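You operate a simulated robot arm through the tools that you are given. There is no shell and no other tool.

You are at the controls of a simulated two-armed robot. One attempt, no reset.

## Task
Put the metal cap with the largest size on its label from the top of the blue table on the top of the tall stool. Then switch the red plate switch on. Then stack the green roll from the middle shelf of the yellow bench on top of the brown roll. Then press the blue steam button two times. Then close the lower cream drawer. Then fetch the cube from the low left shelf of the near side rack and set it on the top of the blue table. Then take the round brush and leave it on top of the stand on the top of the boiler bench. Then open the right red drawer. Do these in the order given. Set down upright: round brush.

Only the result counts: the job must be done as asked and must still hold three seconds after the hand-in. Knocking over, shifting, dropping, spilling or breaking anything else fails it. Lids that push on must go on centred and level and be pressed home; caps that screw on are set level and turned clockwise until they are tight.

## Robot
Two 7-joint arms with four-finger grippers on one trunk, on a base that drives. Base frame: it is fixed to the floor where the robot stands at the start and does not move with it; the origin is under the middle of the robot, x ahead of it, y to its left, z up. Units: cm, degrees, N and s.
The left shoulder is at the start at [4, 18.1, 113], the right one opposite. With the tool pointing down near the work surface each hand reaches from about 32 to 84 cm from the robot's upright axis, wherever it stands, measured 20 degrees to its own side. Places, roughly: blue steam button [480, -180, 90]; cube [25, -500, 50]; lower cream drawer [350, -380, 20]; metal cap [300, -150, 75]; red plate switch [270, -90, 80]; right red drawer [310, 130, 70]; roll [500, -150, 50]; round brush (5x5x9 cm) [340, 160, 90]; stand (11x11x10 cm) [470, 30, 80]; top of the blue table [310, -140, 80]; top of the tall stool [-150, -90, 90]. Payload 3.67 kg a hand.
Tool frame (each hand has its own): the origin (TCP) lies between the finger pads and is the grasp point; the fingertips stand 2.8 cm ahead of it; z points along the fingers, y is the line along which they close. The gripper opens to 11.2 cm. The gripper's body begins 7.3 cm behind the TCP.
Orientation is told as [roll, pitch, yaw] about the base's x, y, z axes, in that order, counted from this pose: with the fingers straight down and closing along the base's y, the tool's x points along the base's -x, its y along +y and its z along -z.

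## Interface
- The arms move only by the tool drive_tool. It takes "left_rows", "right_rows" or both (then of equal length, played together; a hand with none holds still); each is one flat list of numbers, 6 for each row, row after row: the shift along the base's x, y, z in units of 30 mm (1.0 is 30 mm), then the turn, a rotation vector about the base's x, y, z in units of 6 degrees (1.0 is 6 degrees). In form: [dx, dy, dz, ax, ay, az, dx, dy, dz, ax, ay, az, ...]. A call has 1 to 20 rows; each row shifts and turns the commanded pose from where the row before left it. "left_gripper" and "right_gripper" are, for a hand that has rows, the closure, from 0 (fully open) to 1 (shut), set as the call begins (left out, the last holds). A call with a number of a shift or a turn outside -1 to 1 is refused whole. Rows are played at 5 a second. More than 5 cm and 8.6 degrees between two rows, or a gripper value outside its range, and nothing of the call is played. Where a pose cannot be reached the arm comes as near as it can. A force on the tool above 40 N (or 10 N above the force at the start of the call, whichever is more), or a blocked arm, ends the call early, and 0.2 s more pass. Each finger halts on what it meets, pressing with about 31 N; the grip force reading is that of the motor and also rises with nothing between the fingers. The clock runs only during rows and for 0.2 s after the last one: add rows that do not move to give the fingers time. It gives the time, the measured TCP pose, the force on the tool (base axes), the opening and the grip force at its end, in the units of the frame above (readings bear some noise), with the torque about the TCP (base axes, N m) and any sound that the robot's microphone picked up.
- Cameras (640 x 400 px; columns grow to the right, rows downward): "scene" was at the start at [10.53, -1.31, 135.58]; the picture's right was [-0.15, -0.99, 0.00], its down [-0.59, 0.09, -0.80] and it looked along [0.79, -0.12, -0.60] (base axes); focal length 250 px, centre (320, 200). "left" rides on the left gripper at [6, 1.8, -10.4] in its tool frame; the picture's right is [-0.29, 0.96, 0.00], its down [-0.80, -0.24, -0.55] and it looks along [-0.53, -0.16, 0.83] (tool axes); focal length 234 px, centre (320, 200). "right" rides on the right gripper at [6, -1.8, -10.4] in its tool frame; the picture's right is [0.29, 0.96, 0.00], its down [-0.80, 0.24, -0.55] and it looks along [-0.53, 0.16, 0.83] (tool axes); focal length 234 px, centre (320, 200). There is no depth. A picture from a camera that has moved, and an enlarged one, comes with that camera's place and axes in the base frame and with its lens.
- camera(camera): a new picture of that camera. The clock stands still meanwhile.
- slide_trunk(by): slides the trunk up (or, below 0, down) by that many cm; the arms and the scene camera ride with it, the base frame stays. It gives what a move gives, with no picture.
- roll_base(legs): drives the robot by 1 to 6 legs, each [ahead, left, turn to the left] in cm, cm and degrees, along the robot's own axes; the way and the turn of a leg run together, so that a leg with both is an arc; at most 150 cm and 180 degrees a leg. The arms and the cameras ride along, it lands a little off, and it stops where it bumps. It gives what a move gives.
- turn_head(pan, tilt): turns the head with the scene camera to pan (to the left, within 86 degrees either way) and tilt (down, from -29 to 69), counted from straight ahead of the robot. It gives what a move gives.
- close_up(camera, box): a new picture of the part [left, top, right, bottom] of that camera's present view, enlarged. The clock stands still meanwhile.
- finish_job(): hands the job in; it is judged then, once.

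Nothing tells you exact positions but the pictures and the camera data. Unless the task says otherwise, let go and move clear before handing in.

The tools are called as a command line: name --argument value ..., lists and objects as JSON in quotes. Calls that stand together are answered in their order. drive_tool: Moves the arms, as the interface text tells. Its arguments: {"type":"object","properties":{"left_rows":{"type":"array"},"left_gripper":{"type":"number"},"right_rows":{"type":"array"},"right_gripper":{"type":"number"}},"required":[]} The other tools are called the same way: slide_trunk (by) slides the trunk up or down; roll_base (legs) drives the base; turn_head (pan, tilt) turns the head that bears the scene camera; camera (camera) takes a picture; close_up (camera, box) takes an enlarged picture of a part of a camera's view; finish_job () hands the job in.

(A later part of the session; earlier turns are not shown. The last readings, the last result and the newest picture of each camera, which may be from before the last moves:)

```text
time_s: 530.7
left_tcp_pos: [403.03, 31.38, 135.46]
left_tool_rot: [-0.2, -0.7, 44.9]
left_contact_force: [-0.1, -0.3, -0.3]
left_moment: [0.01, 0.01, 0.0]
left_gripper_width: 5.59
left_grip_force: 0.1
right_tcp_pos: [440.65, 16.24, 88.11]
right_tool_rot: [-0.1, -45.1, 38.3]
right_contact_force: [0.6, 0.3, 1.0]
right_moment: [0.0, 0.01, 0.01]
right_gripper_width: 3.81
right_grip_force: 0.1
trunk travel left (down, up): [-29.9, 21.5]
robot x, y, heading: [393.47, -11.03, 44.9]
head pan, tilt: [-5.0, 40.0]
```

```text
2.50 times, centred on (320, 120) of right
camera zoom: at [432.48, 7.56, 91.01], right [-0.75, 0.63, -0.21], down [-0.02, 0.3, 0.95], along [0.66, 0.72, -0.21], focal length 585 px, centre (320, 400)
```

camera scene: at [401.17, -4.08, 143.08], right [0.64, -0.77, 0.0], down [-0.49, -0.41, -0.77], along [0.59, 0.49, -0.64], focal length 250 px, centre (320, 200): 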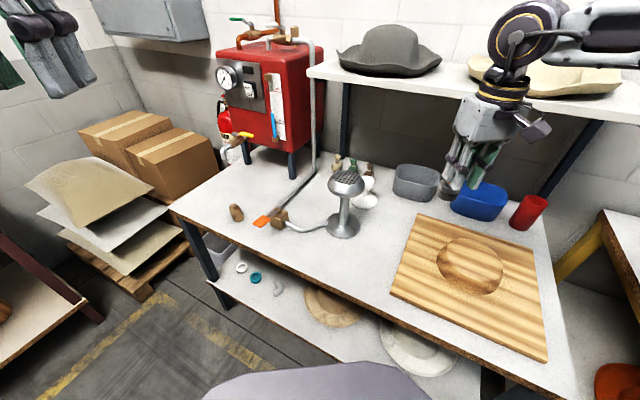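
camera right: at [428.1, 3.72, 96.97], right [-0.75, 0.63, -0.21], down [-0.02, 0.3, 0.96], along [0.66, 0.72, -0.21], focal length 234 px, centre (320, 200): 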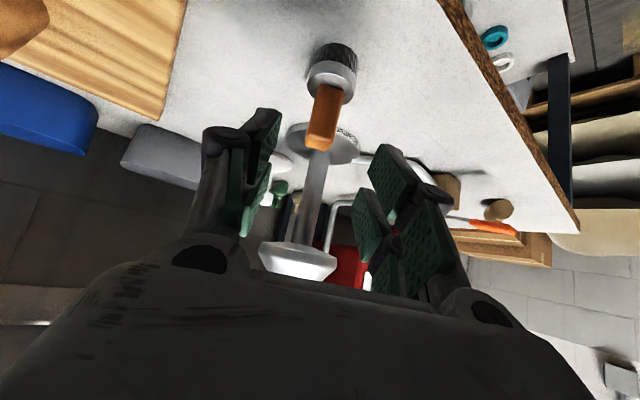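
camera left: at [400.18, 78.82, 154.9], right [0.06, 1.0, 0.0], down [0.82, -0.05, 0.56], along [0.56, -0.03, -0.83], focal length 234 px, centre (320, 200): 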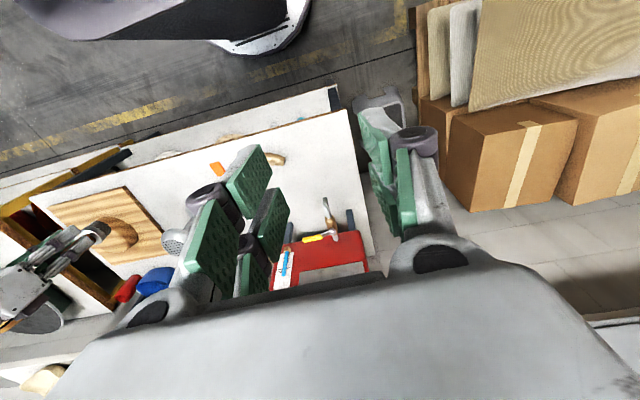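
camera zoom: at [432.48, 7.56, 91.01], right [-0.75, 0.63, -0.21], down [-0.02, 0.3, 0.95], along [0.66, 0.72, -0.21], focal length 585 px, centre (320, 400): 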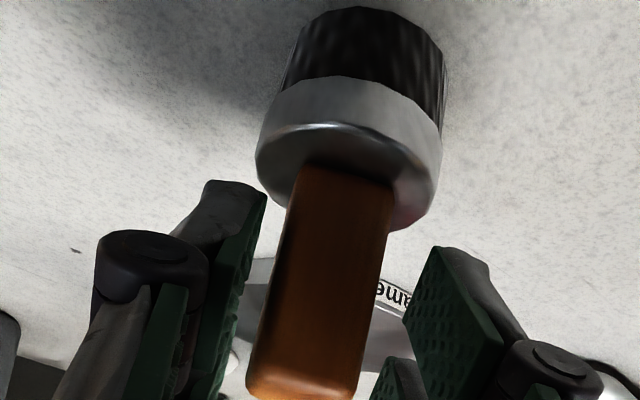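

Centred now. Closing the grip.

drive_tool --right_rows '[0, 0, 0, 0, 0, 0, 0, 0, 0, 0, 0, 0, 0, 0, 0, 0, 0, 0]' --right_gripper 1

close_up --camera "right" --box '[220, 40, 420, 200]'

```text
time_s: 531.5
left_tcp_pos: [403.01, 31.24, 135.42]
left_tool_rot: [-0.2, -0.7, 44.9]
left_contact_force: [-0.4, 0.2, 0.4]
left_moment: [-0.02, 0.02, -0.02]
left_gripper_width: 5.61
left_grip_force: 0.1
right_tcp_pos: [440.63, 16.17, 88.02]
right_tool_rot: [-0.2, -45.1, 38.3]
right_contact_force: [-0.2, 0.2, 2.7]
right_moment: [0.06, -0.03, 0.01]
right_gripper_width: 2.23
right_grip_force: 30.7
trunk travel left (down, up): [-29.9, 21.5]
robot x, y, heading: [393.24, -11.05, 45.0]
head pan, tilt: [-5.0, 40.0]
```

```text
2.50 times, centred on (320, 120) of right
camera zoom: at [432.48, 7.56, 91.03], right [-0.75, 0.63, -0.21], down [-0.02, 0.3, 0.96], along [0.66, 0.72, -0.21], focal length 585 px, centre (320, 400)
```

zoom: 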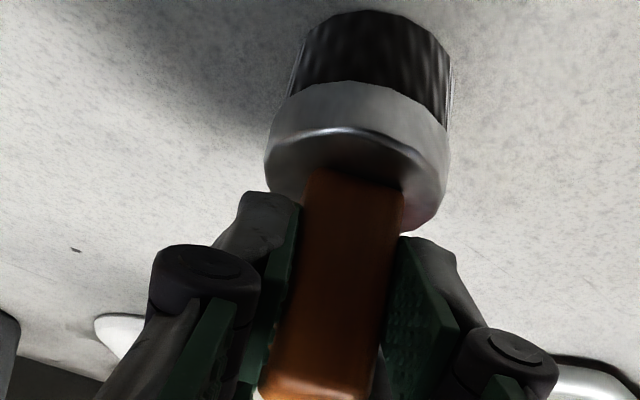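

Brush regripped. Now lift it, swing around the south side of the steamer, and bring it over the stand.

drive_tool --right_rows '[0, 0, 0.5, 0, 0, 0, 0, 0, 0.9, 0, 0, 0, 0, 0, 0.9, 0, 0, 0, 0, 0, 0.9, 0, 0, 0, 0, 0, 0.9, 0, 0, 0, 0, 0, 0.9, 0, 0, 0, 0, 0, 0.6, 0, 0, 0, 0.76, -0.55, 0, 0, 0, 0, 0.76, -0.55, 0, 0, 0, 0, 0.76, -0.55, 0, 0, 0, 0, 0.76, -0.55, 0, 0, 0, 0, 0.76, -0.55, 0, 0, 0, 0, 0, 0, 0, 0, 0, 0]'

camera --camera "scene"

camera --camera "right"

```text
time_s: 534.3
left_tcp_pos: [403.04, 31.45, 135.35]
left_tool_rot: [-0.2, -0.7, 45.0]
left_contact_force: [-0.1, 0.7, 0.2]
left_moment: [-0.04, 0.0, 0.02]
left_gripper_width: 5.61
left_grip_force: 0.1
right_tcp_pos: [451.95, 7.89, 104.64]
right_tool_rot: [-0.3, -45.0, 38.3]
right_contact_force: [0.4, -0.4, -0.6]
right_moment: [0.02, -0.03, -0.05]
right_gripper_width: 2.25
right_grip_force: 30.3
trunk travel left (down, up): [-29.9, 21.5]
robot x, y, heading: [393.64, -10.79, 44.7]
head pan, tilt: [-5.0, 40.0]
```

```text
taken
camera scene: at [401.13, -4.0, 139.92], right [0.64, -0.77, 0.0], down [-0.49, -0.41, -0.77], along [0.59, 0.49, -0.64], focal length 250 px, centre (320, 200)
```

scene: 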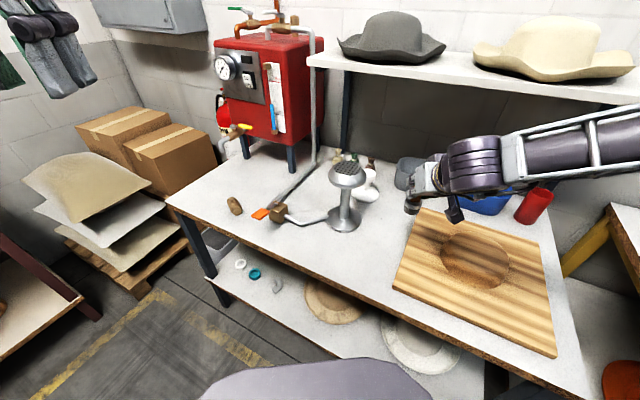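

```text
taken
camera right: at [443.87, -0.7, 107.71], right [-0.75, 0.63, -0.21], down [-0.02, 0.3, 0.95], along [0.66, 0.72, -0.21], focal length 234 px, centre (320, 200)
```

right: 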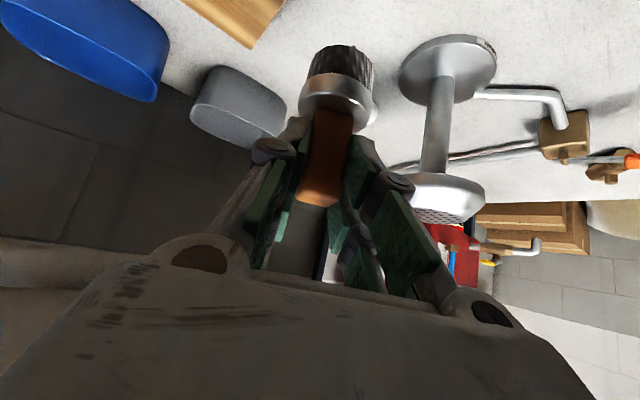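

drive_tool --right_rows '[0.8, 0.4, 0, 0, 0, 0, 0.8, 0.4, 0, 0, 0, 0, 0.8, 0.4, 0, 0, 0, 0, 0.8, 0.4, 0, 0, 0, 0, 0.8, 0.4, 0, 0, 0, 0, 0, 0, 0, 0, 0, 0]'

close_up --camera "scene" --box '[290, 100, 470, 260]'

camera --camera "right"

```text
time_s: 535.7
left_tcp_pos: [402.96, 31.25, 135.41]
left_tool_rot: [-0.3, -0.7, 44.9]
left_contact_force: [-0.6, -0.1, 0.5]
left_moment: [0.03, -0.02, 0.02]
left_gripper_width: 5.61
left_grip_force: 0.1
right_tcp_pos: [464.12, 13.96, 104.79]
right_tool_rot: [-0.2, -45.0, 38.3]
right_contact_force: [0.3, -0.4, -0.7]
right_moment: [0.02, 0.0, 0.01]
right_gripper_width: 2.25
right_grip_force: 31.0
trunk travel left (down, up): [-29.9, 21.5]
robot x, y, heading: [393.42, -10.94, 45.0]
head pan, tilt: [-5.0, 40.0]
```

```text
2.50 times, centred on (380, 180) of scene
camera zoom: at [401.14, -4.13, 139.93], right [0.64, -0.77, 0.0], down [-0.49, -0.41, -0.77], along [0.59, 0.49, -0.64], focal length 624 px, centre (170, 250)
```

zoom: 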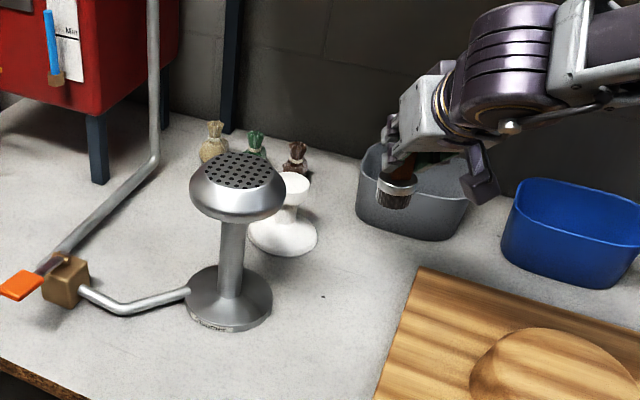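

```text
taken
camera right: at [455.94, 5.32, 107.85], right [-0.75, 0.63, -0.21], down [-0.02, 0.3, 0.96], along [0.66, 0.72, -0.21], focal length 234 px, centre (320, 200)
```

right: 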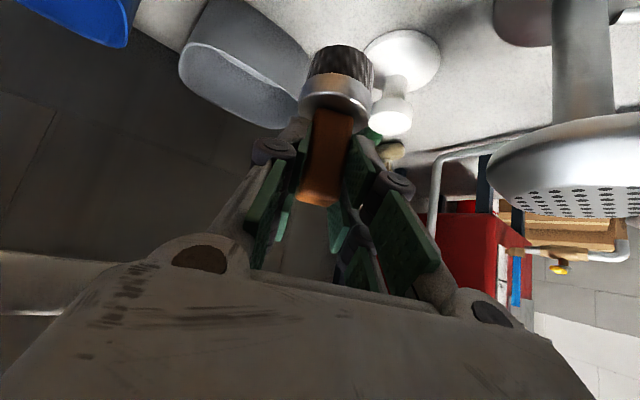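

close_up --camera "right" --box '[300, 10, 460, 160]'

close_up --camera "scene" --box '[380, 150, 450, 220]'

close_up --camera "scene" --box '[340, 150, 440, 220]'

```text
2.67 times, centred on (380, 85) of right
camera zoom: at [455.94, 5.32, 107.85], right [-0.75, 0.63, -0.21], down [-0.02, 0.3, 0.96], along [0.66, 0.72, -0.21], focal length 624 px, centre (160, 507)
```

zoom: 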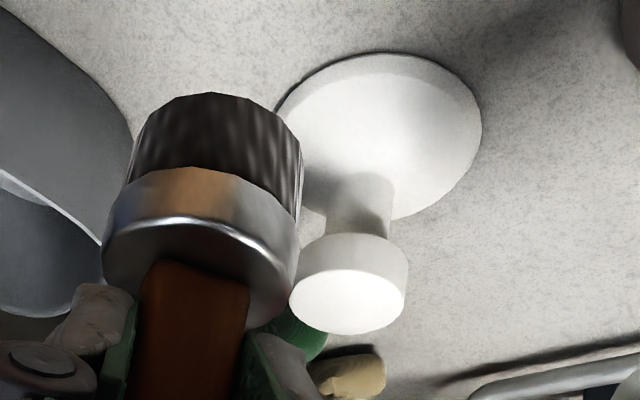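

```text
5.71 times, centred on (415, 185) of scene
camera zoom: at [401.14, -4.13, 139.93], right [0.64, -0.77, 0.0], down [-0.49, -0.41, -0.77], along [0.59, 0.49, -0.64], focal length 1425 px, centre (-223, 286)
```

zoom: 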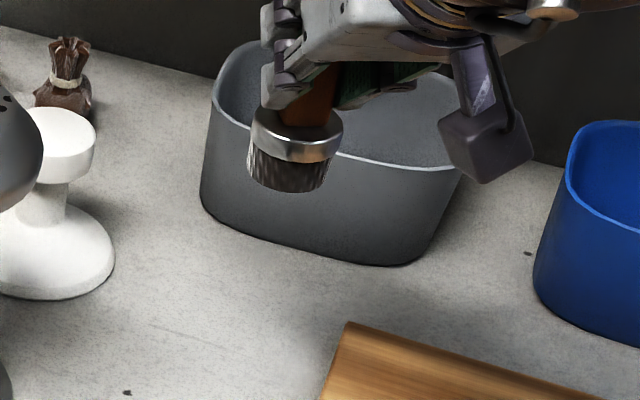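

```text
5.71 times, centred on (390, 185) of scene
camera zoom: at [401.14, -4.13, 139.93], right [0.64, -0.77, 0.0], down [-0.49, -0.41, -0.77], along [0.59, 0.49, -0.64], focal length 1425 px, centre (-80, 286)
```

zoom: 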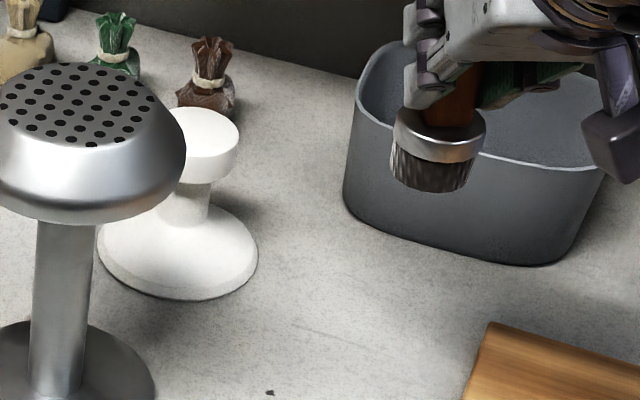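

Stand top is at about (5.2, 16.2) cm from the brush axis. Moving over it.

drive_tool --right_rows '[0.286, 0.9, 0, 0, 0, 0, 0.286, 0.9, 0, 0, 0, 0, 0.286, 0.9, 0, 0, 0, 0, 0.286, 0.9, 0, 0, 0, 0, 0.286, 0.9, 0, 0, 0, 0, 0.286, 0.9, 0, 0, 0, 0, 0, 0, 0, 0, 0, 0]'

close_up --camera "scene" --box '[310, 100, 450, 220]'

close_up --camera "right" --box '[240, 0, 440, 160]'

```text
time_s: 537.3
left_tcp_pos: [402.89, 31.27, 135.5]
left_tool_rot: [-0.3, -0.7, 44.9]
left_contact_force: [-0.6, 0.3, 0.0]
left_moment: [0.01, -0.01, -0.01]
left_gripper_width: 5.6
left_grip_force: 0.1
right_tcp_pos: [468.99, 29.87, 105.0]
right_tool_rot: [-0.2, -45.2, 38.3]
right_contact_force: [-0.3, -0.2, -0.2]
right_moment: [0.01, 0.02, 0.0]
right_gripper_width: 2.24
right_grip_force: 30.7
right hand out of reach, approached as far as the arm can: row 6
trunk travel left (down, up): [-29.9, 21.5]
robot x, y, heading: [393.33, -11.02, 44.9]
head pan, tilt: [-5.0, 40.0]
```

```text
3.33 times, centred on (380, 160) of scene
camera zoom: at [401.12, -4.12, 139.93], right [0.64, -0.77, 0.0], down [-0.49, -0.41, -0.77], along [0.59, 0.49, -0.64], focal length 832 px, centre (120, 333)
```

zoom: 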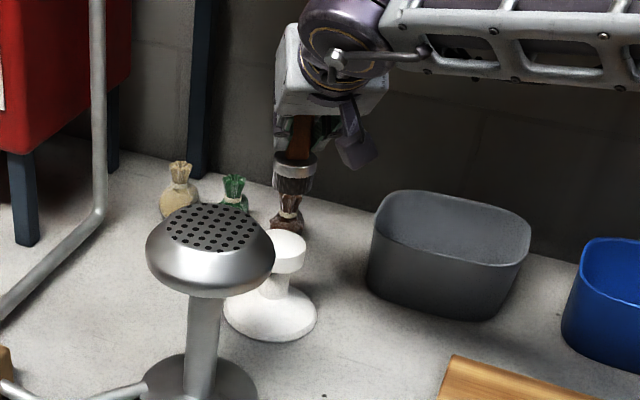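

```text
2.50 times, centred on (340, 80) of right
camera zoom: at [460.87, 21.13, 108.03], right [-0.75, 0.63, -0.21], down [-0.02, 0.29, 0.96], along [0.66, 0.72, -0.21], focal length 585 px, centre (270, 500)
```

zoom: 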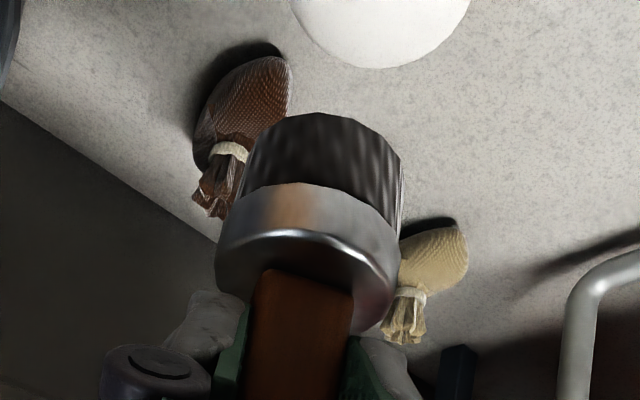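

Nearly aligned, but at the edge of reach. I'll nudge the base 2 cm forward and correct with the arm.

roll_base --legs '[[2, 0, 0]]'

close_up --camera "scene" --box '[310, 100, 450, 220]'

```text
time_s: 538.1
left_tcp_pos: [404.09, 32.2, 135.64]
left_tool_rot: [-0.2, -1.0, 44.8]
left_contact_force: [-2.1, -1.2, 0.2]
left_moment: [0.06, -0.03, 0.01]
left_gripper_width: 5.62
left_grip_force: 0.1
right_tcp_pos: [470.0, 30.98, 105.31]
right_tool_rot: [0.0, -45.4, 38.3]
right_contact_force: [-0.4, 0.0, -0.4]
right_moment: [0.0, -0.01, 0.03]
right_gripper_width: 2.24
right_grip_force: 31.6
trunk travel left (down, up): [-29.9, 21.5]
robot x, y, heading: [394.84, -9.42, 44.7]
head pan, tilt: [-5.0, 40.0]
```

```text
3.33 times, centred on (380, 160) of scene
camera zoom: at [402.17, -3.05, 139.96], right [0.64, -0.77, 0.0], down [-0.49, -0.41, -0.77], along [0.59, 0.49, -0.64], focal length 832 px, centre (120, 333)
```

zoom: 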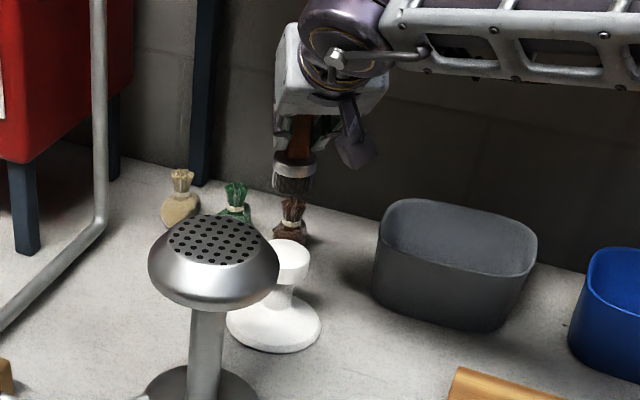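

roll_base --legs '[[-1, 0, 0]]'

turn_head --pan -5 --tilt 60

camera --camera "scene"

```text
time_s: 538.9
left_tcp_pos: [403.93, 32.43, 135.36]
left_tool_rot: [-0.1, -0.5, 44.9]
left_contact_force: [1.0, 1.3, -0.5]
left_moment: [-0.03, 0.04, 0.0]
left_gripper_width: 5.62
left_grip_force: 0.1
right_tcp_pos: [469.87, 30.64, 104.66]
right_tool_rot: [-0.1, -44.9, 38.3]
right_contact_force: [0.4, 0.1, -1.8]
right_moment: [-0.02, -0.03, 0.0]
right_gripper_width: 2.27
right_grip_force: 31.3
trunk travel left (down, up): [-29.9, 21.5]
robot x, y, heading: [394.29, -10.64, 45.0]
head pan, tilt: [-5.0, 40.0]
```

```text
time_s: 539.7
left_tcp_pos: [403.62, 32.02, 135.48]
left_tool_rot: [-0.2, -0.7, 45.0]
left_contact_force: [0.4, 0.1, -0.1]
left_moment: [-0.02, 0.0, -0.01]
left_gripper_width: 5.61
left_grip_force: 0.1
right_tcp_pos: [469.66, 30.49, 104.94]
right_tool_rot: [-0.2, -45.1, 38.3]
right_contact_force: [0.1, 0.9, -0.7]
right_moment: [-0.01, -0.01, 0.0]
right_gripper_width: 2.23
right_grip_force: 31.2
trunk travel left (down, up): [-29.9, 21.5]
robot x, y, heading: [393.68, -10.0, 45.1]
head pan, tilt: [-5.0, 60.0]
```

```text
taken
camera scene: at [400.35, -4.65, 137.26], right [0.64, -0.77, 0.0], down [-0.66, -0.56, -0.5], along [0.38, 0.32, -0.87], focal length 250 px, centre (320, 200)
```

scene: 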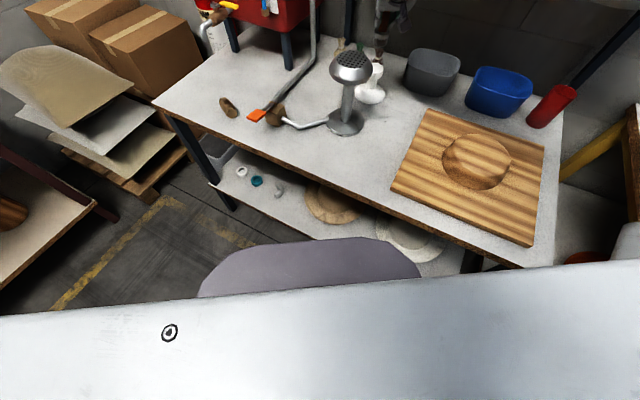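

turn_head --pan -5 --tilt 40

drive_tool --right_rows '[-0.1, 0, -0.6, 0, 0, 0, 0, 0, -0.6, 0, 0, 0, 0, 0, -0.3, 0, 0, 0, 0, 0, 0, 0, 0, 0]'

close_up --camera "scene" --box '[320, 120, 420, 210]'

close_up --camera "right" --box '[220, 0, 460, 160]'

```text
time_s: 540.5
left_tcp_pos: [403.69, 32.06, 135.41]
left_tool_rot: [-0.2, -0.6, 44.9]
left_contact_force: [-0.3, -0.2, 0.8]
left_moment: [-0.02, 0.0, -0.01]
left_gripper_width: 5.6
left_grip_force: 0.1
right_tcp_pos: [469.6, 30.58, 104.94]
right_tool_rot: [-0.3, -45.0, 38.3]
right_contact_force: [0.4, 0.1, -0.5]
right_moment: [0.01, 0.03, -0.01]
right_gripper_width: 2.28
right_grip_force: 30.7
trunk travel left (down, up): [-29.9, 21.5]
robot x, y, heading: [394.18, -10.05, 44.9]
head pan, tilt: [-5.0, 40.0]
```

```text
time_s: 541.5
left_tcp_pos: [403.76, 31.87, 135.4]
left_tool_rot: [-0.3, -0.7, 45.0]
left_contact_force: [-0.4, 0.1, 0.9]
left_moment: [0.0, 0.03, 0.0]
left_gripper_width: 5.58
left_grip_force: 0.1
right_tcp_pos: [469.16, 29.51, 100.81]
right_tool_rot: [-0.1, -45.1, 38.4]
right_contact_force: [0.5, -0.3, -1.1]
right_moment: [0.0, -0.03, -0.04]
right_gripper_width: 2.28
right_grip_force: 31.2
right hand out of reach, approached as far as the arm can: row 2
trunk travel left (down, up): [-29.9, 21.5]
robot x, y, heading: [394.14, -10.44, 44.6]
head pan, tilt: [-5.0, 40.0]
```

```text
4.44 times, centred on (370, 165) of scene
camera zoom: at [401.81, -3.42, 139.92], right [0.64, -0.77, 0.0], down [-0.49, -0.41, -0.77], along [0.59, 0.49, -0.64], focal length 1109 px, centre (98, 356)
```

zoom: 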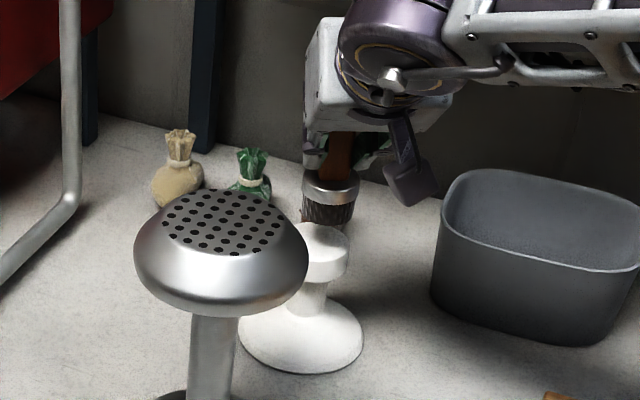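

```text
2.50 times, centred on (340, 80) of right
camera zoom: at [461.01, 20.86, 103.77], right [-0.75, 0.63, -0.21], down [-0.02, 0.29, 0.96], along [0.66, 0.72, -0.21], focal length 585 px, centre (270, 500)
```

zoom: 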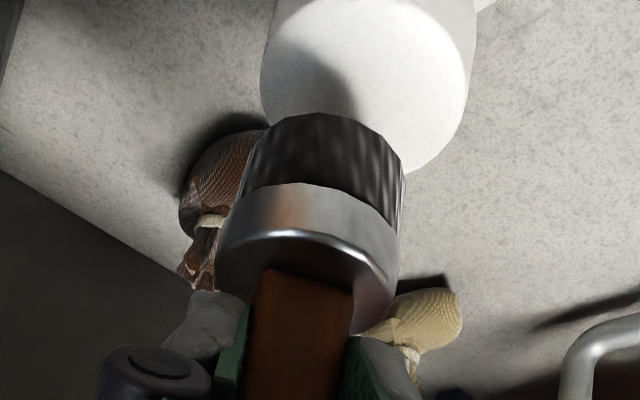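

roll_base --legs '[[2.2, 0, 0]]'

drive_tool --right_rows '[-0.2, -0.1, 0, 0, 0, 0, 0, 0, 0, 0, 0, 0, 0, 0, 0, 0, 0, 0]'

close_up --camera "right" --box '[220, 0, 460, 160]'

close_up --camera "scene" --box '[320, 120, 420, 210]'

```text
time_s: 542.3
left_tcp_pos: [404.89, 33.16, 135.53]
left_tool_rot: [-0.2, -1.1, 44.9]
left_contact_force: [0.0, -0.7, 0.5]
left_moment: [0.07, -0.04, 0.04]
left_gripper_width: 5.6
left_grip_force: 0.1
right_tcp_pos: [470.32, 30.78, 101.1]
right_tool_rot: [-0.1, -45.4, 38.2]
right_contact_force: [-0.3, -0.2, -0.2]
right_moment: [0.0, -0.01, 0.0]
right_gripper_width: 2.27
right_grip_force: 31.1
trunk travel left (down, up): [-29.9, 21.5]
robot x, y, heading: [395.4, -8.94, 44.8]
head pan, tilt: [-5.0, 40.0]
```

```text
time_s: 543.1
left_tcp_pos: [405.35, 33.51, 135.45]
left_tool_rot: [-0.3, -0.7, 44.9]
left_contact_force: [0.2, 0.1, -0.2]
left_moment: [-0.04, 0.0, 0.0]
left_gripper_width: 5.56
left_grip_force: 0.1
right_tcp_pos: [470.0, 30.86, 100.7]
right_tool_rot: [-0.1, -45.2, 38.3]
right_contact_force: [0.4, 0.2, -0.8]
right_moment: [-0.01, -0.01, 0.02]
right_gripper_width: 2.24
right_grip_force: 31.0
trunk travel left (down, up): [-29.9, 21.5]
robot x, y, heading: [395.33, -8.54, 44.8]
head pan, tilt: [-5.0, 40.0]
```

```text
2.50 times, centred on (340, 80) of right
camera zoom: at [461.91, 22.13, 103.73], right [-0.75, 0.63, -0.21], down [-0.02, 0.29, 0.96], along [0.66, 0.72, -0.21], focal length 585 px, centre (270, 500)
```

zoom: 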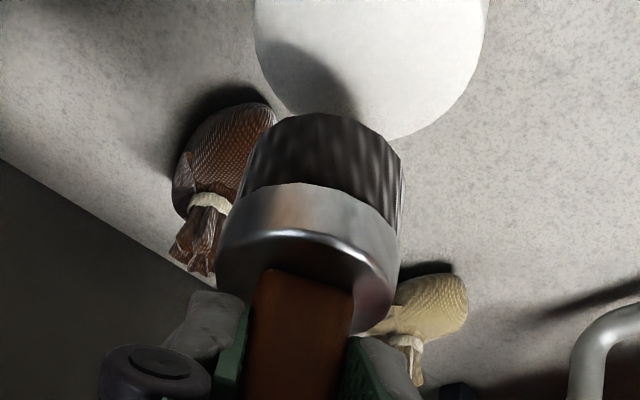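

```text
4.44 times, centred on (370, 165) of scene
camera zoom: at [403.43, -1.82, 139.91], right [0.64, -0.77, 0.0], down [-0.49, -0.41, -0.77], along [0.59, 0.49, -0.64], focal length 1109 px, centre (98, 356)
```

zoom: 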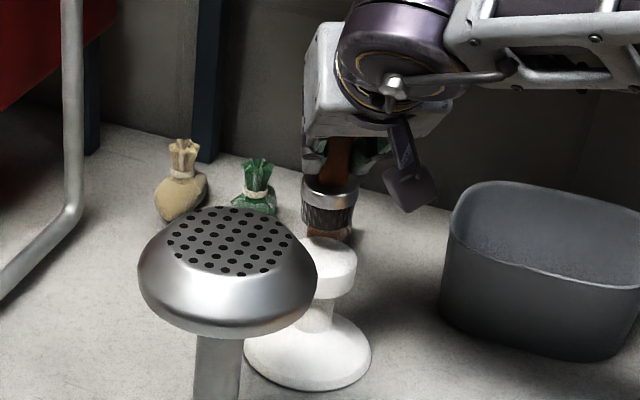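

drive_tool --right_rows '[-0.33, -0.11, 0, 0, 0, 0, 0, 0, -0.3, 0, 0, 0, 0, 0, 0, 0, 0, 0]'

close_up --camera "right" --box '[220, 0, 460, 160]'

close_up --camera "scene" --box '[335, 140, 405, 200]'

```text
time_s: 543.9
left_tcp_pos: [405.2, 33.43, 135.46]
left_tool_rot: [-0.2, -0.8, 44.9]
left_contact_force: [-0.4, -0.9, 0.1]
left_moment: [0.04, -0.01, -0.03]
left_gripper_width: 5.6
left_grip_force: 0.0
right_tcp_pos: [468.95, 30.48, 99.91]
right_tool_rot: [-0.1, -45.2, 38.3]
right_contact_force: [0.4, 0.1, -1.6]
right_moment: [-0.02, 0.02, -0.02]
right_gripper_width: 2.25
right_grip_force: 31.1
trunk travel left (down, up): [-29.9, 21.5]
robot x, y, heading: [395.6, -8.78, 44.7]
head pan, tilt: [-5.0, 40.0]
```

```text
2.50 times, centred on (340, 80) of right
camera zoom: at [460.85, 21.75, 102.95], right [-0.75, 0.63, -0.21], down [-0.02, 0.29, 0.96], along [0.66, 0.72, -0.21], focal length 585 px, centre (270, 500)
```

zoom: 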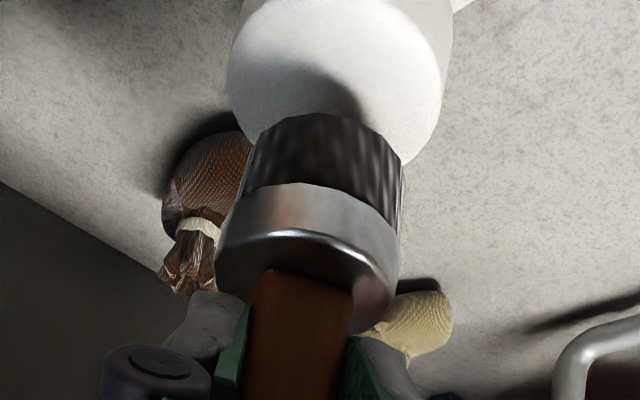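

```text
6.67 times, centred on (370, 170) of scene
camera zoom: at [403.28, -1.94, 139.93], right [0.64, -0.77, 0.0], down [-0.49, -0.41, -0.77], along [0.59, 0.49, -0.64], focal length 1663 px, centre (-13, 400)
```

zoom: 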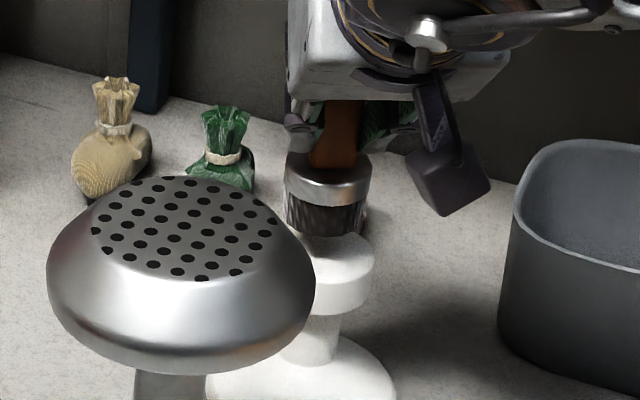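

drive_tool --right_rows '[-0.1, -0.1, -0.3, 0, 0, 0, 0, 0, 0, 0, 0, 0]'

close_up --camera "right" --box '[240, 0, 440, 130]'

close_up --camera "scene" --box '[345, 145, 395, 190]'

```text
time_s: 544.5
left_tcp_pos: [405.08, 33.5, 135.47]
left_tool_rot: [-0.1, -0.8, 44.9]
left_contact_force: [-0.8, 0.8, 0.4]
left_moment: [0.0, -0.04, 0.01]
left_gripper_width: 5.61
left_grip_force: 0.1
right_tcp_pos: [468.73, 30.12, 99.04]
right_tool_rot: [-0.1, -45.1, 38.2]
right_contact_force: [0.1, 0.8, -0.6]
right_moment: [0.0, 0.0, 0.04]
right_gripper_width: 2.27
right_grip_force: 30.9
trunk travel left (down, up): [-29.9, 21.5]
robot x, y, heading: [395.4, -8.68, 44.8]
head pan, tilt: [-5.0, 40.0]
```

```text
3.08 times, centred on (340, 65) of right
camera zoom: at [460.57, 21.46, 102.05], right [-0.75, 0.63, -0.21], down [-0.02, 0.29, 0.96], along [0.66, 0.72, -0.21], focal length 720 px, centre (258, 615)
```

zoom: 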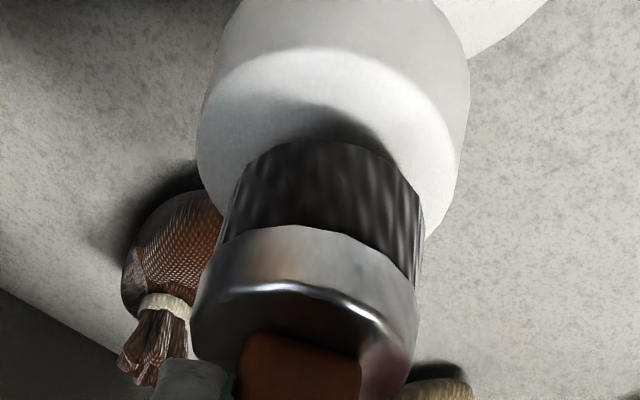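

```text
8.89 times, centred on (370, 168) of scene
camera zoom: at [403.3, -1.92, 139.92], right [0.64, -0.77, 0.0], down [-0.49, -0.41, -0.77], along [0.59, 0.49, -0.64], focal length 2217 px, centre (-124, 489)
```

zoom: 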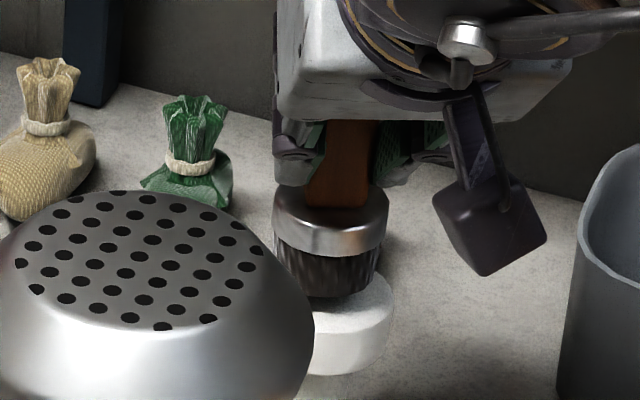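

The brush is now well aligned above the stand with roughly 1.3 cm to go. Lowering with small trunk steps.

slide_trunk --by -0.7

close_up --camera "right" --box '[240, 0, 440, 130]'

slide_trunk --by -0.3

slide_trunk --by -0.3

```text
time_s: 545.1
left_tcp_pos: [405.1, 33.41, 134.85]
left_tool_rot: [-0.2, -0.9, 44.9]
left_contact_force: [0.6, -0.2, -0.3]
left_moment: [0.02, -0.02, -0.01]
left_gripper_width: 5.6
left_grip_force: 0.0
right_tcp_pos: [468.62, 30.26, 98.29]
right_tool_rot: [0.0, -45.2, 38.3]
right_contact_force: [-0.4, -0.3, -0.6]
right_moment: [-0.01, 0.02, 0.0]
right_gripper_width: 2.24
right_grip_force: 30.6
trunk travel left (down, up): [-29.2, 22.2]
robot x, y, heading: [395.43, -8.89, 44.7]
head pan, tilt: [-5.0, 40.0]
```

```text
3.08 times, centred on (340, 65) of right
camera zoom: at [460.58, 21.48, 101.33], right [-0.75, 0.63, -0.21], down [-0.02, 0.29, 0.96], along [0.66, 0.72, -0.21], focal length 720 px, centre (258, 615)
```

zoom: 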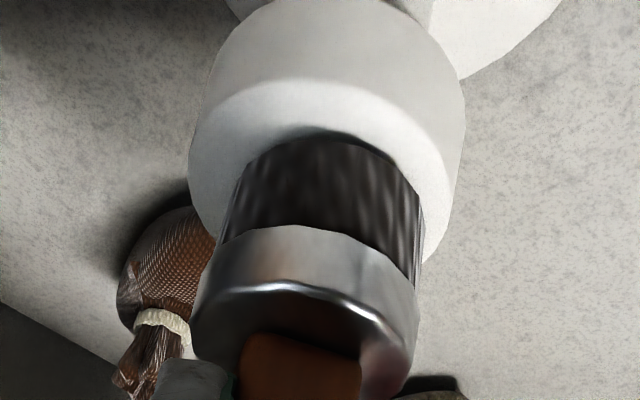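

```text
time_s: 545.6
left_tcp_pos: [405.03, 33.4, 134.42]
left_tool_rot: [-0.3, -0.8, 45.0]
left_contact_force: [0.2, 0.8, -0.6]
left_moment: [0.04, 0.03, 0.02]
left_gripper_width: 5.62
left_grip_force: 0.0
right_tcp_pos: [468.61, 30.13, 97.94]
right_tool_rot: [-0.1, -45.2, 38.2]
right_contact_force: [-0.1, 0.0, -1.0]
right_moment: [-0.02, -0.01, 0.02]
right_gripper_width: 2.23
right_grip_force: 30.3
trunk travel left (down, up): [-28.9, 22.5]
robot x, y, heading: [395.58, -8.66, 44.8]
head pan, tilt: [-5.0, 40.0]
```

```text
time_s: 546.1
left_tcp_pos: [405.13, 33.36, 134.17]
left_tool_rot: [-0.3, -0.8, 45.0]
left_contact_force: [0.2, 0.4, 0.2]
left_moment: [0.0, 0.04, 0.01]
left_gripper_width: 5.58
left_grip_force: 0.0
right_tcp_pos: [468.59, 30.22, 97.97]
right_tool_rot: [0.0, -45.4, 38.2]
right_contact_force: [-0.7, -0.7, 6.6]
right_moment: [0.03, 0.01, 0.01]
right_gripper_width: 2.29
right_grip_force: 31.2
trunk travel left (down, up): [-28.6, 22.8]
robot x, y, heading: [395.31, -8.74, 44.7]
head pan, tilt: [-5.0, 40.0]
```

Contact with the stand, torque near zero. Checking alignment before release.

close_up --camera "right" --box '[240, 0, 440, 130]'

close_up --camera "scene" --box '[345, 145, 395, 190]'

```text
3.08 times, centred on (340, 65) of right
camera zoom: at [460.56, 21.47, 100.92], right [-0.75, 0.63, -0.21], down [-0.02, 0.29, 0.96], along [0.66, 0.72, -0.21], focal length 720 px, centre (258, 615)
```

zoom: 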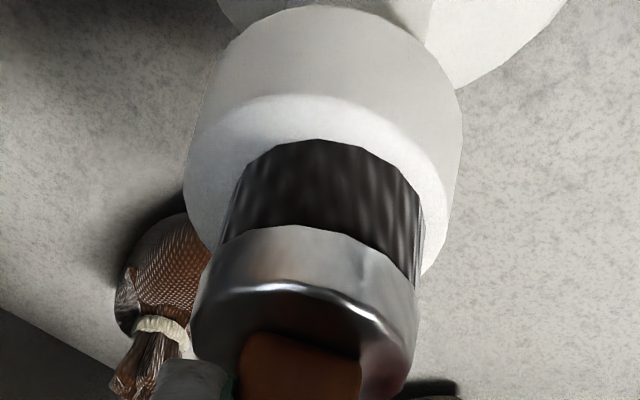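

```text
8.89 times, centred on (370, 168) of scene
camera zoom: at [403.25, -1.96, 138.65], right [0.64, -0.77, 0.0], down [-0.49, -0.41, -0.77], along [0.59, 0.49, -0.64], focal length 2217 px, centre (-124, 489)
```

zoom: 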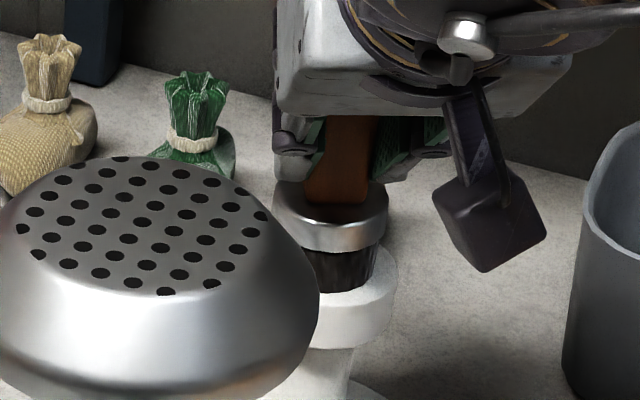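

The brush stands squarely on the stand. Opening and withdrawing along the tool axis.

drive_tool --right_rows '[0, 0, 0, 0, 0, 0, 0, 0, 0, 0, 0, 0, 0, 0, 0, 0, 0, 0]' --right_gripper 0.6

close_up --camera "right" --box '[220, 0, 460, 160]'

```text
time_s: 546.9
left_tcp_pos: [405.15, 33.45, 134.31]
left_tool_rot: [-0.2, -0.9, 45.0]
left_contact_force: [0.2, 0.3, -1.1]
left_moment: [0.01, 0.02, -0.01]
left_gripper_width: 5.6
left_grip_force: 0.1
right_tcp_pos: [468.77, 30.11, 97.81]
right_tool_rot: [-0.1, -45.0, 38.4]
right_contact_force: [0.4, -1.4, 0.3]
right_moment: [-0.02, 0.02, 0.05]
right_gripper_width: 4.47
right_grip_force: 0.2
trunk travel left (down, up): [-28.6, 22.8]
robot x, y, heading: [395.59, -8.72, 44.9]
head pan, tilt: [-5.0, 40.0]
```

```text
2.50 times, centred on (340, 80) of right
camera zoom: at [460.59, 21.48, 100.74], right [-0.75, 0.63, -0.21], down [-0.02, 0.29, 0.96], along [0.66, 0.72, -0.21], focal length 585 px, centre (270, 500)
```

zoom: 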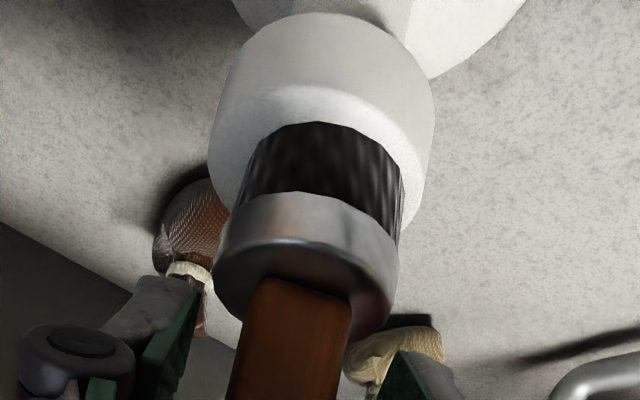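

drive_tool --right_rows '[-0.2, -0.16, 0.25, 0, 0, 0, -0.37, -0.29, 0.47, 0, 0, 0, -0.37, -0.29, 0.47, 0, 0, 0, -0.37, -0.29, 0.47, 0, 0, 0, -0.37, -0.29, 0.47, 0, 0, 0, 0, 0, 0, 0, 0, 0]'

camera --camera "scene"

close_up --camera "scene" --box '[310, 110, 430, 210]'

```text
time_s: 548.3
left_tcp_pos: [405.14, 33.46, 134.14]
left_tool_rot: [-0.2, -0.7, 44.9]
left_contact_force: [-0.2, 0.8, -0.5]
left_moment: [0.0, -0.02, 0.02]
left_gripper_width: 5.57
left_grip_force: 0.1
right_tcp_pos: [463.64, 26.3, 104.09]
right_tool_rot: [-0.1, -45.1, 38.3]
right_contact_force: [-0.8, 0.0, -0.6]
right_moment: [-0.03, 0.01, 0.0]
right_gripper_width: 4.5
right_grip_force: 0.1
trunk travel left (down, up): [-28.6, 22.8]
robot x, y, heading: [395.39, -8.86, 44.8]
head pan, tilt: [-5.0, 40.0]
```

```text
taken
camera scene: at [403.37, -1.88, 138.63], right [0.64, -0.77, 0.0], down [-0.49, -0.41, -0.77], along [0.59, 0.49, -0.64], focal length 250 px, centre (320, 200)
```

scene: 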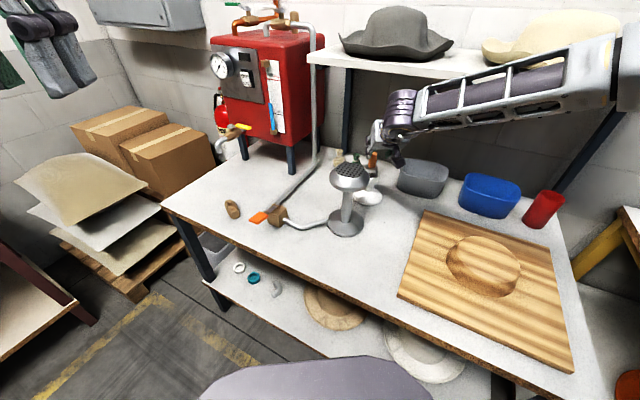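

```text
4.00 times, centred on (370, 160) of scene
camera zoom: at [403.37, -1.88, 138.63], right [0.64, -0.77, 0.0], down [-0.49, -0.41, -0.77], along [0.59, 0.49, -0.64], focal length 998 px, centre (120, 360)
```

zoom: 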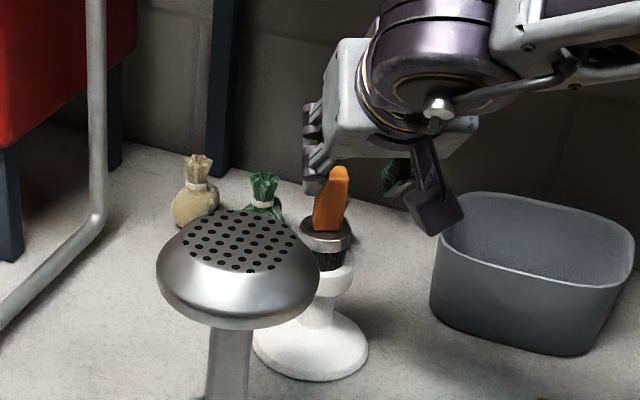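

The brush stands upright on the stand. Moving the hand away southward and up.

drive_tool --right_rows '[-0.3, -0.5, 0.4, 0, 0, 0, -0.5, -0.8, 0.4, 0, 0, 0, -0.5, -0.9, 0.4, 0, 0, 0, -0.6, -0.9, 0.4, 0, 0, 0, -0.6, -0.9, 0.4, 0, 0, 0, -0.7, -0.8, 0.4, 0, 0, 0, -0.8, -0.6, 0.4, 0, 0, 0, -0.9, -0.3, 0.4, 0, 0, 0, -0.9, -0.3, 0.4, 0, 0, 0, 0, 0, 0, 0, 0, 0]'

close_up --camera "scene" --box '[310, 110, 430, 210]'

```text
time_s: 550.5
left_tcp_pos: [405.2, 33.57, 134.14]
left_tool_rot: [-0.3, -0.8, 44.9]
left_contact_force: [0.0, 0.3, 0.2]
left_moment: [-0.04, -0.02, 0.02]
left_gripper_width: 5.58
left_grip_force: 0.1
right_tcp_pos: [446.45, 8.25, 114.87]
right_tool_rot: [-0.1, -45.0, 38.2]
right_contact_force: [-0.4, 0.1, -0.4]
right_moment: [-0.01, 0.0, -0.01]
right_gripper_width: 4.46
right_grip_force: 0.0
trunk travel left (down, up): [-28.6, 22.8]
robot x, y, heading: [395.75, -9.27, 44.7]
head pan, tilt: [-5.0, 40.0]
```

```text
4.00 times, centred on (370, 160) of scene
camera zoom: at [403.38, -1.9, 138.63], right [0.64, -0.77, 0.0], down [-0.49, -0.41, -0.77], along [0.59, 0.49, -0.64], focal length 998 px, centre (120, 360)
```

zoom: 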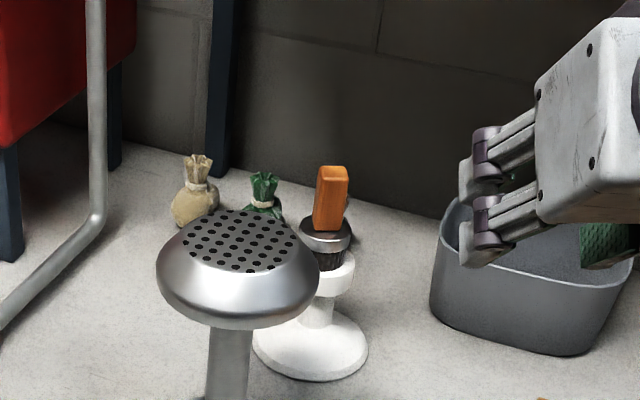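

The brush is standing upright on the stand. Last task: the right red drawer. I'll fold the arm, back off and drive to the red-drawer bench.

drive_tool --right_rows '[-0.5, -0.5, 0.2, -0.663, 0.843, 0, -0.5, -0.5, 0.2, -0.663, 0.843, 0, -0.5, -0.5, 0.2, -0.663, 0.843, 0, -0.3, -0.3, 0, -0.663, 0.843, 0, -0.3, -0.3, 0, -0.663, 0.843, 0, 0, 0, 0, -0.663, 0.843, 0, 0, 0, 0, -0.663, 0.843, 0, 0, 0, 0, 0, 0, 0]' --right_gripper 1

roll_base --legs '[[-22, 0, 0], [0, 0, 57]]'

turn_head --pan 10 --tilt 30

camera --camera "scene"

```text
time_s: 552.3
left_tcp_pos: [405.13, 33.47, 134.24]
left_tool_rot: [-0.2, -0.9, 44.9]
left_contact_force: [0.1, 0.2, -0.2]
left_moment: [0.03, -0.02, -0.02]
left_gripper_width: 5.58
left_grip_force: 0.1
right_tcp_pos: [439.79, 1.75, 116.73]
right_tool_rot: [0.0, 0.0, 38.3]
right_contact_force: [0.1, -0.6, -0.3]
right_moment: [0.01, 0.0, -0.01]
right_gripper_width: 0.0
right_grip_force: 30.8
trunk travel left (down, up): [-28.6, 22.8]
robot x, y, heading: [395.57, -8.79, 44.7]
head pan, tilt: [-5.0, 40.0]
```

```text
time_s: 556.8
left_tcp_pos: [349.64, 6.75, 134.21]
left_tool_rot: [-0.2, -0.8, 101.9]
left_contact_force: [-0.9, 0.6, 0.0]
left_moment: [0.0, 0.01, 0.02]
left_gripper_width: 5.59
left_grip_force: 0.0
right_tcp_pos: [395.06, 18.69, 116.67]
right_tool_rot: [0.0, 0.0, 95.2]
right_contact_force: [-0.9, 0.2, 0.0]
right_moment: [-0.02, 0.0, -0.02]
right_gripper_width: 0.02
right_grip_force: 31.2
trunk travel left (down, up): [-28.6, 22.8]
robot x, y, heading: [379.8, -24.21, 102.0]
head pan, tilt: [-5.0, 40.0]
```

```text
time_s: 557.6
left_tcp_pos: [349.78, 6.68, 134.13]
left_tool_rot: [-0.2, -0.8, 101.9]
left_contact_force: [0.6, 0.3, 0.0]
left_moment: [-0.03, 0.0, -0.02]
left_gripper_width: 5.62
left_grip_force: 0.1
right_tcp_pos: [395.09, 18.7, 116.83]
right_tool_rot: [-0.1, -0.1, 95.2]
right_contact_force: [1.1, 0.4, 0.2]
right_moment: [0.01, -0.02, 0.01]
right_gripper_width: 0.02
right_grip_force: 31.2
trunk travel left (down, up): [-28.6, 22.8]
robot x, y, heading: [379.63, -24.3, 101.9]
head pan, tilt: [10.0, 30.0]
```

```text
taken
camera scene: at [375.94, -14.03, 140.17], right [0.93, 0.37, 0.0], down [0.19, -0.46, -0.87], along [-0.32, 0.8, -0.5], focal length 250 px, centre (320, 200)
```

scene: 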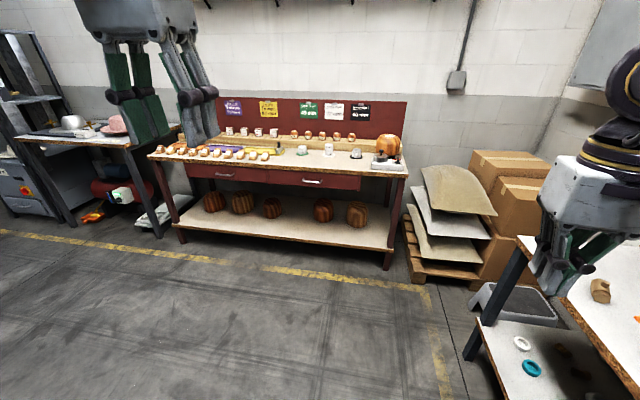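

roll_base --legs '[[30, 30, 0], [30, 24, 0]]'

turn_head --pan 0 --tilt 40

camera --camera "scene"

close_up --camera "scene" --box '[230, 150, 450, 290]'

```text
time_s: 562.2
left_tcp_pos: [284.8, 54.47, 134.15]
left_tool_rot: [-0.2, -0.8, 101.9]
left_contact_force: [-0.7, -0.9, -0.1]
left_moment: [-0.01, 0.0, -0.01]
left_gripper_width: 5.58
left_grip_force: 0.1
right_tcp_pos: [330.21, 66.49, 116.75]
right_tool_rot: [-0.1, -0.1, 95.2]
right_contact_force: [-0.2, 0.5, 0.3]
right_moment: [-0.01, -0.03, 0.0]
right_gripper_width: 0.0
right_grip_force: 30.4
trunk travel left (down, up): [-28.6, 22.8]
robot x, y, heading: [315.1, 23.37, 101.9]
head pan, tilt: [10.0, 30.0]
```

```text
time_s: 562.9
left_tcp_pos: [284.6, 54.46, 134.11]
left_tool_rot: [-0.2, -0.8, 101.7]
left_contact_force: [0.4, 0.9, 0.3]
left_moment: [0.0, 0.0, -0.03]
left_gripper_width: 5.6
left_grip_force: 0.1
right_tcp_pos: [330.11, 66.41, 116.72]
right_tool_rot: [-0.1, -0.1, 95.2]
right_contact_force: [0.0, -0.2, 0.3]
right_moment: [0.0, -0.04, -0.02]
right_gripper_width: 0.0
right_grip_force: 31.1
trunk travel left (down, up): [-28.6, 22.8]
robot x, y, heading: [315.49, 23.03, 101.8]
head pan, tilt: [0.0, 40.0]
```

```text
taken
camera scene: at [312.54, 33.66, 138.64], right [0.98, 0.21, 0.0], down [0.13, -0.63, -0.77], along [-0.16, 0.75, -0.64], focal length 250 px, centre (320, 200)
```

scene: 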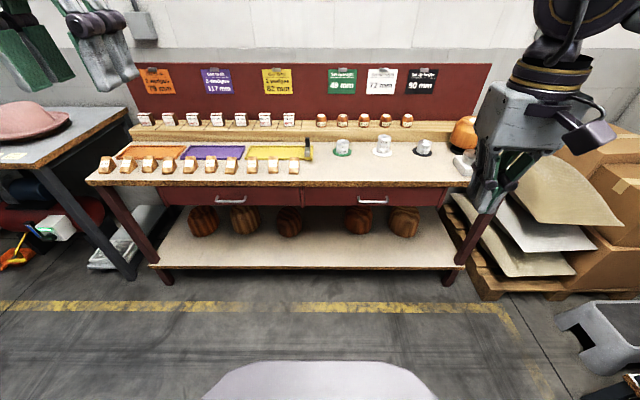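

```text
2.86 times, centred on (340, 220) of scene
camera zoom: at [312.54, 33.66, 138.64], right [0.98, 0.21, 0.0], down [0.13, -0.63, -0.77], along [-0.16, 0.75, -0.64], focal length 713 px, centre (263, 143)
```

zoom: 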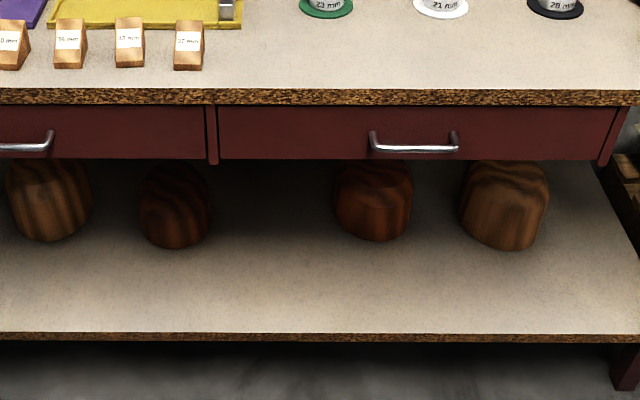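

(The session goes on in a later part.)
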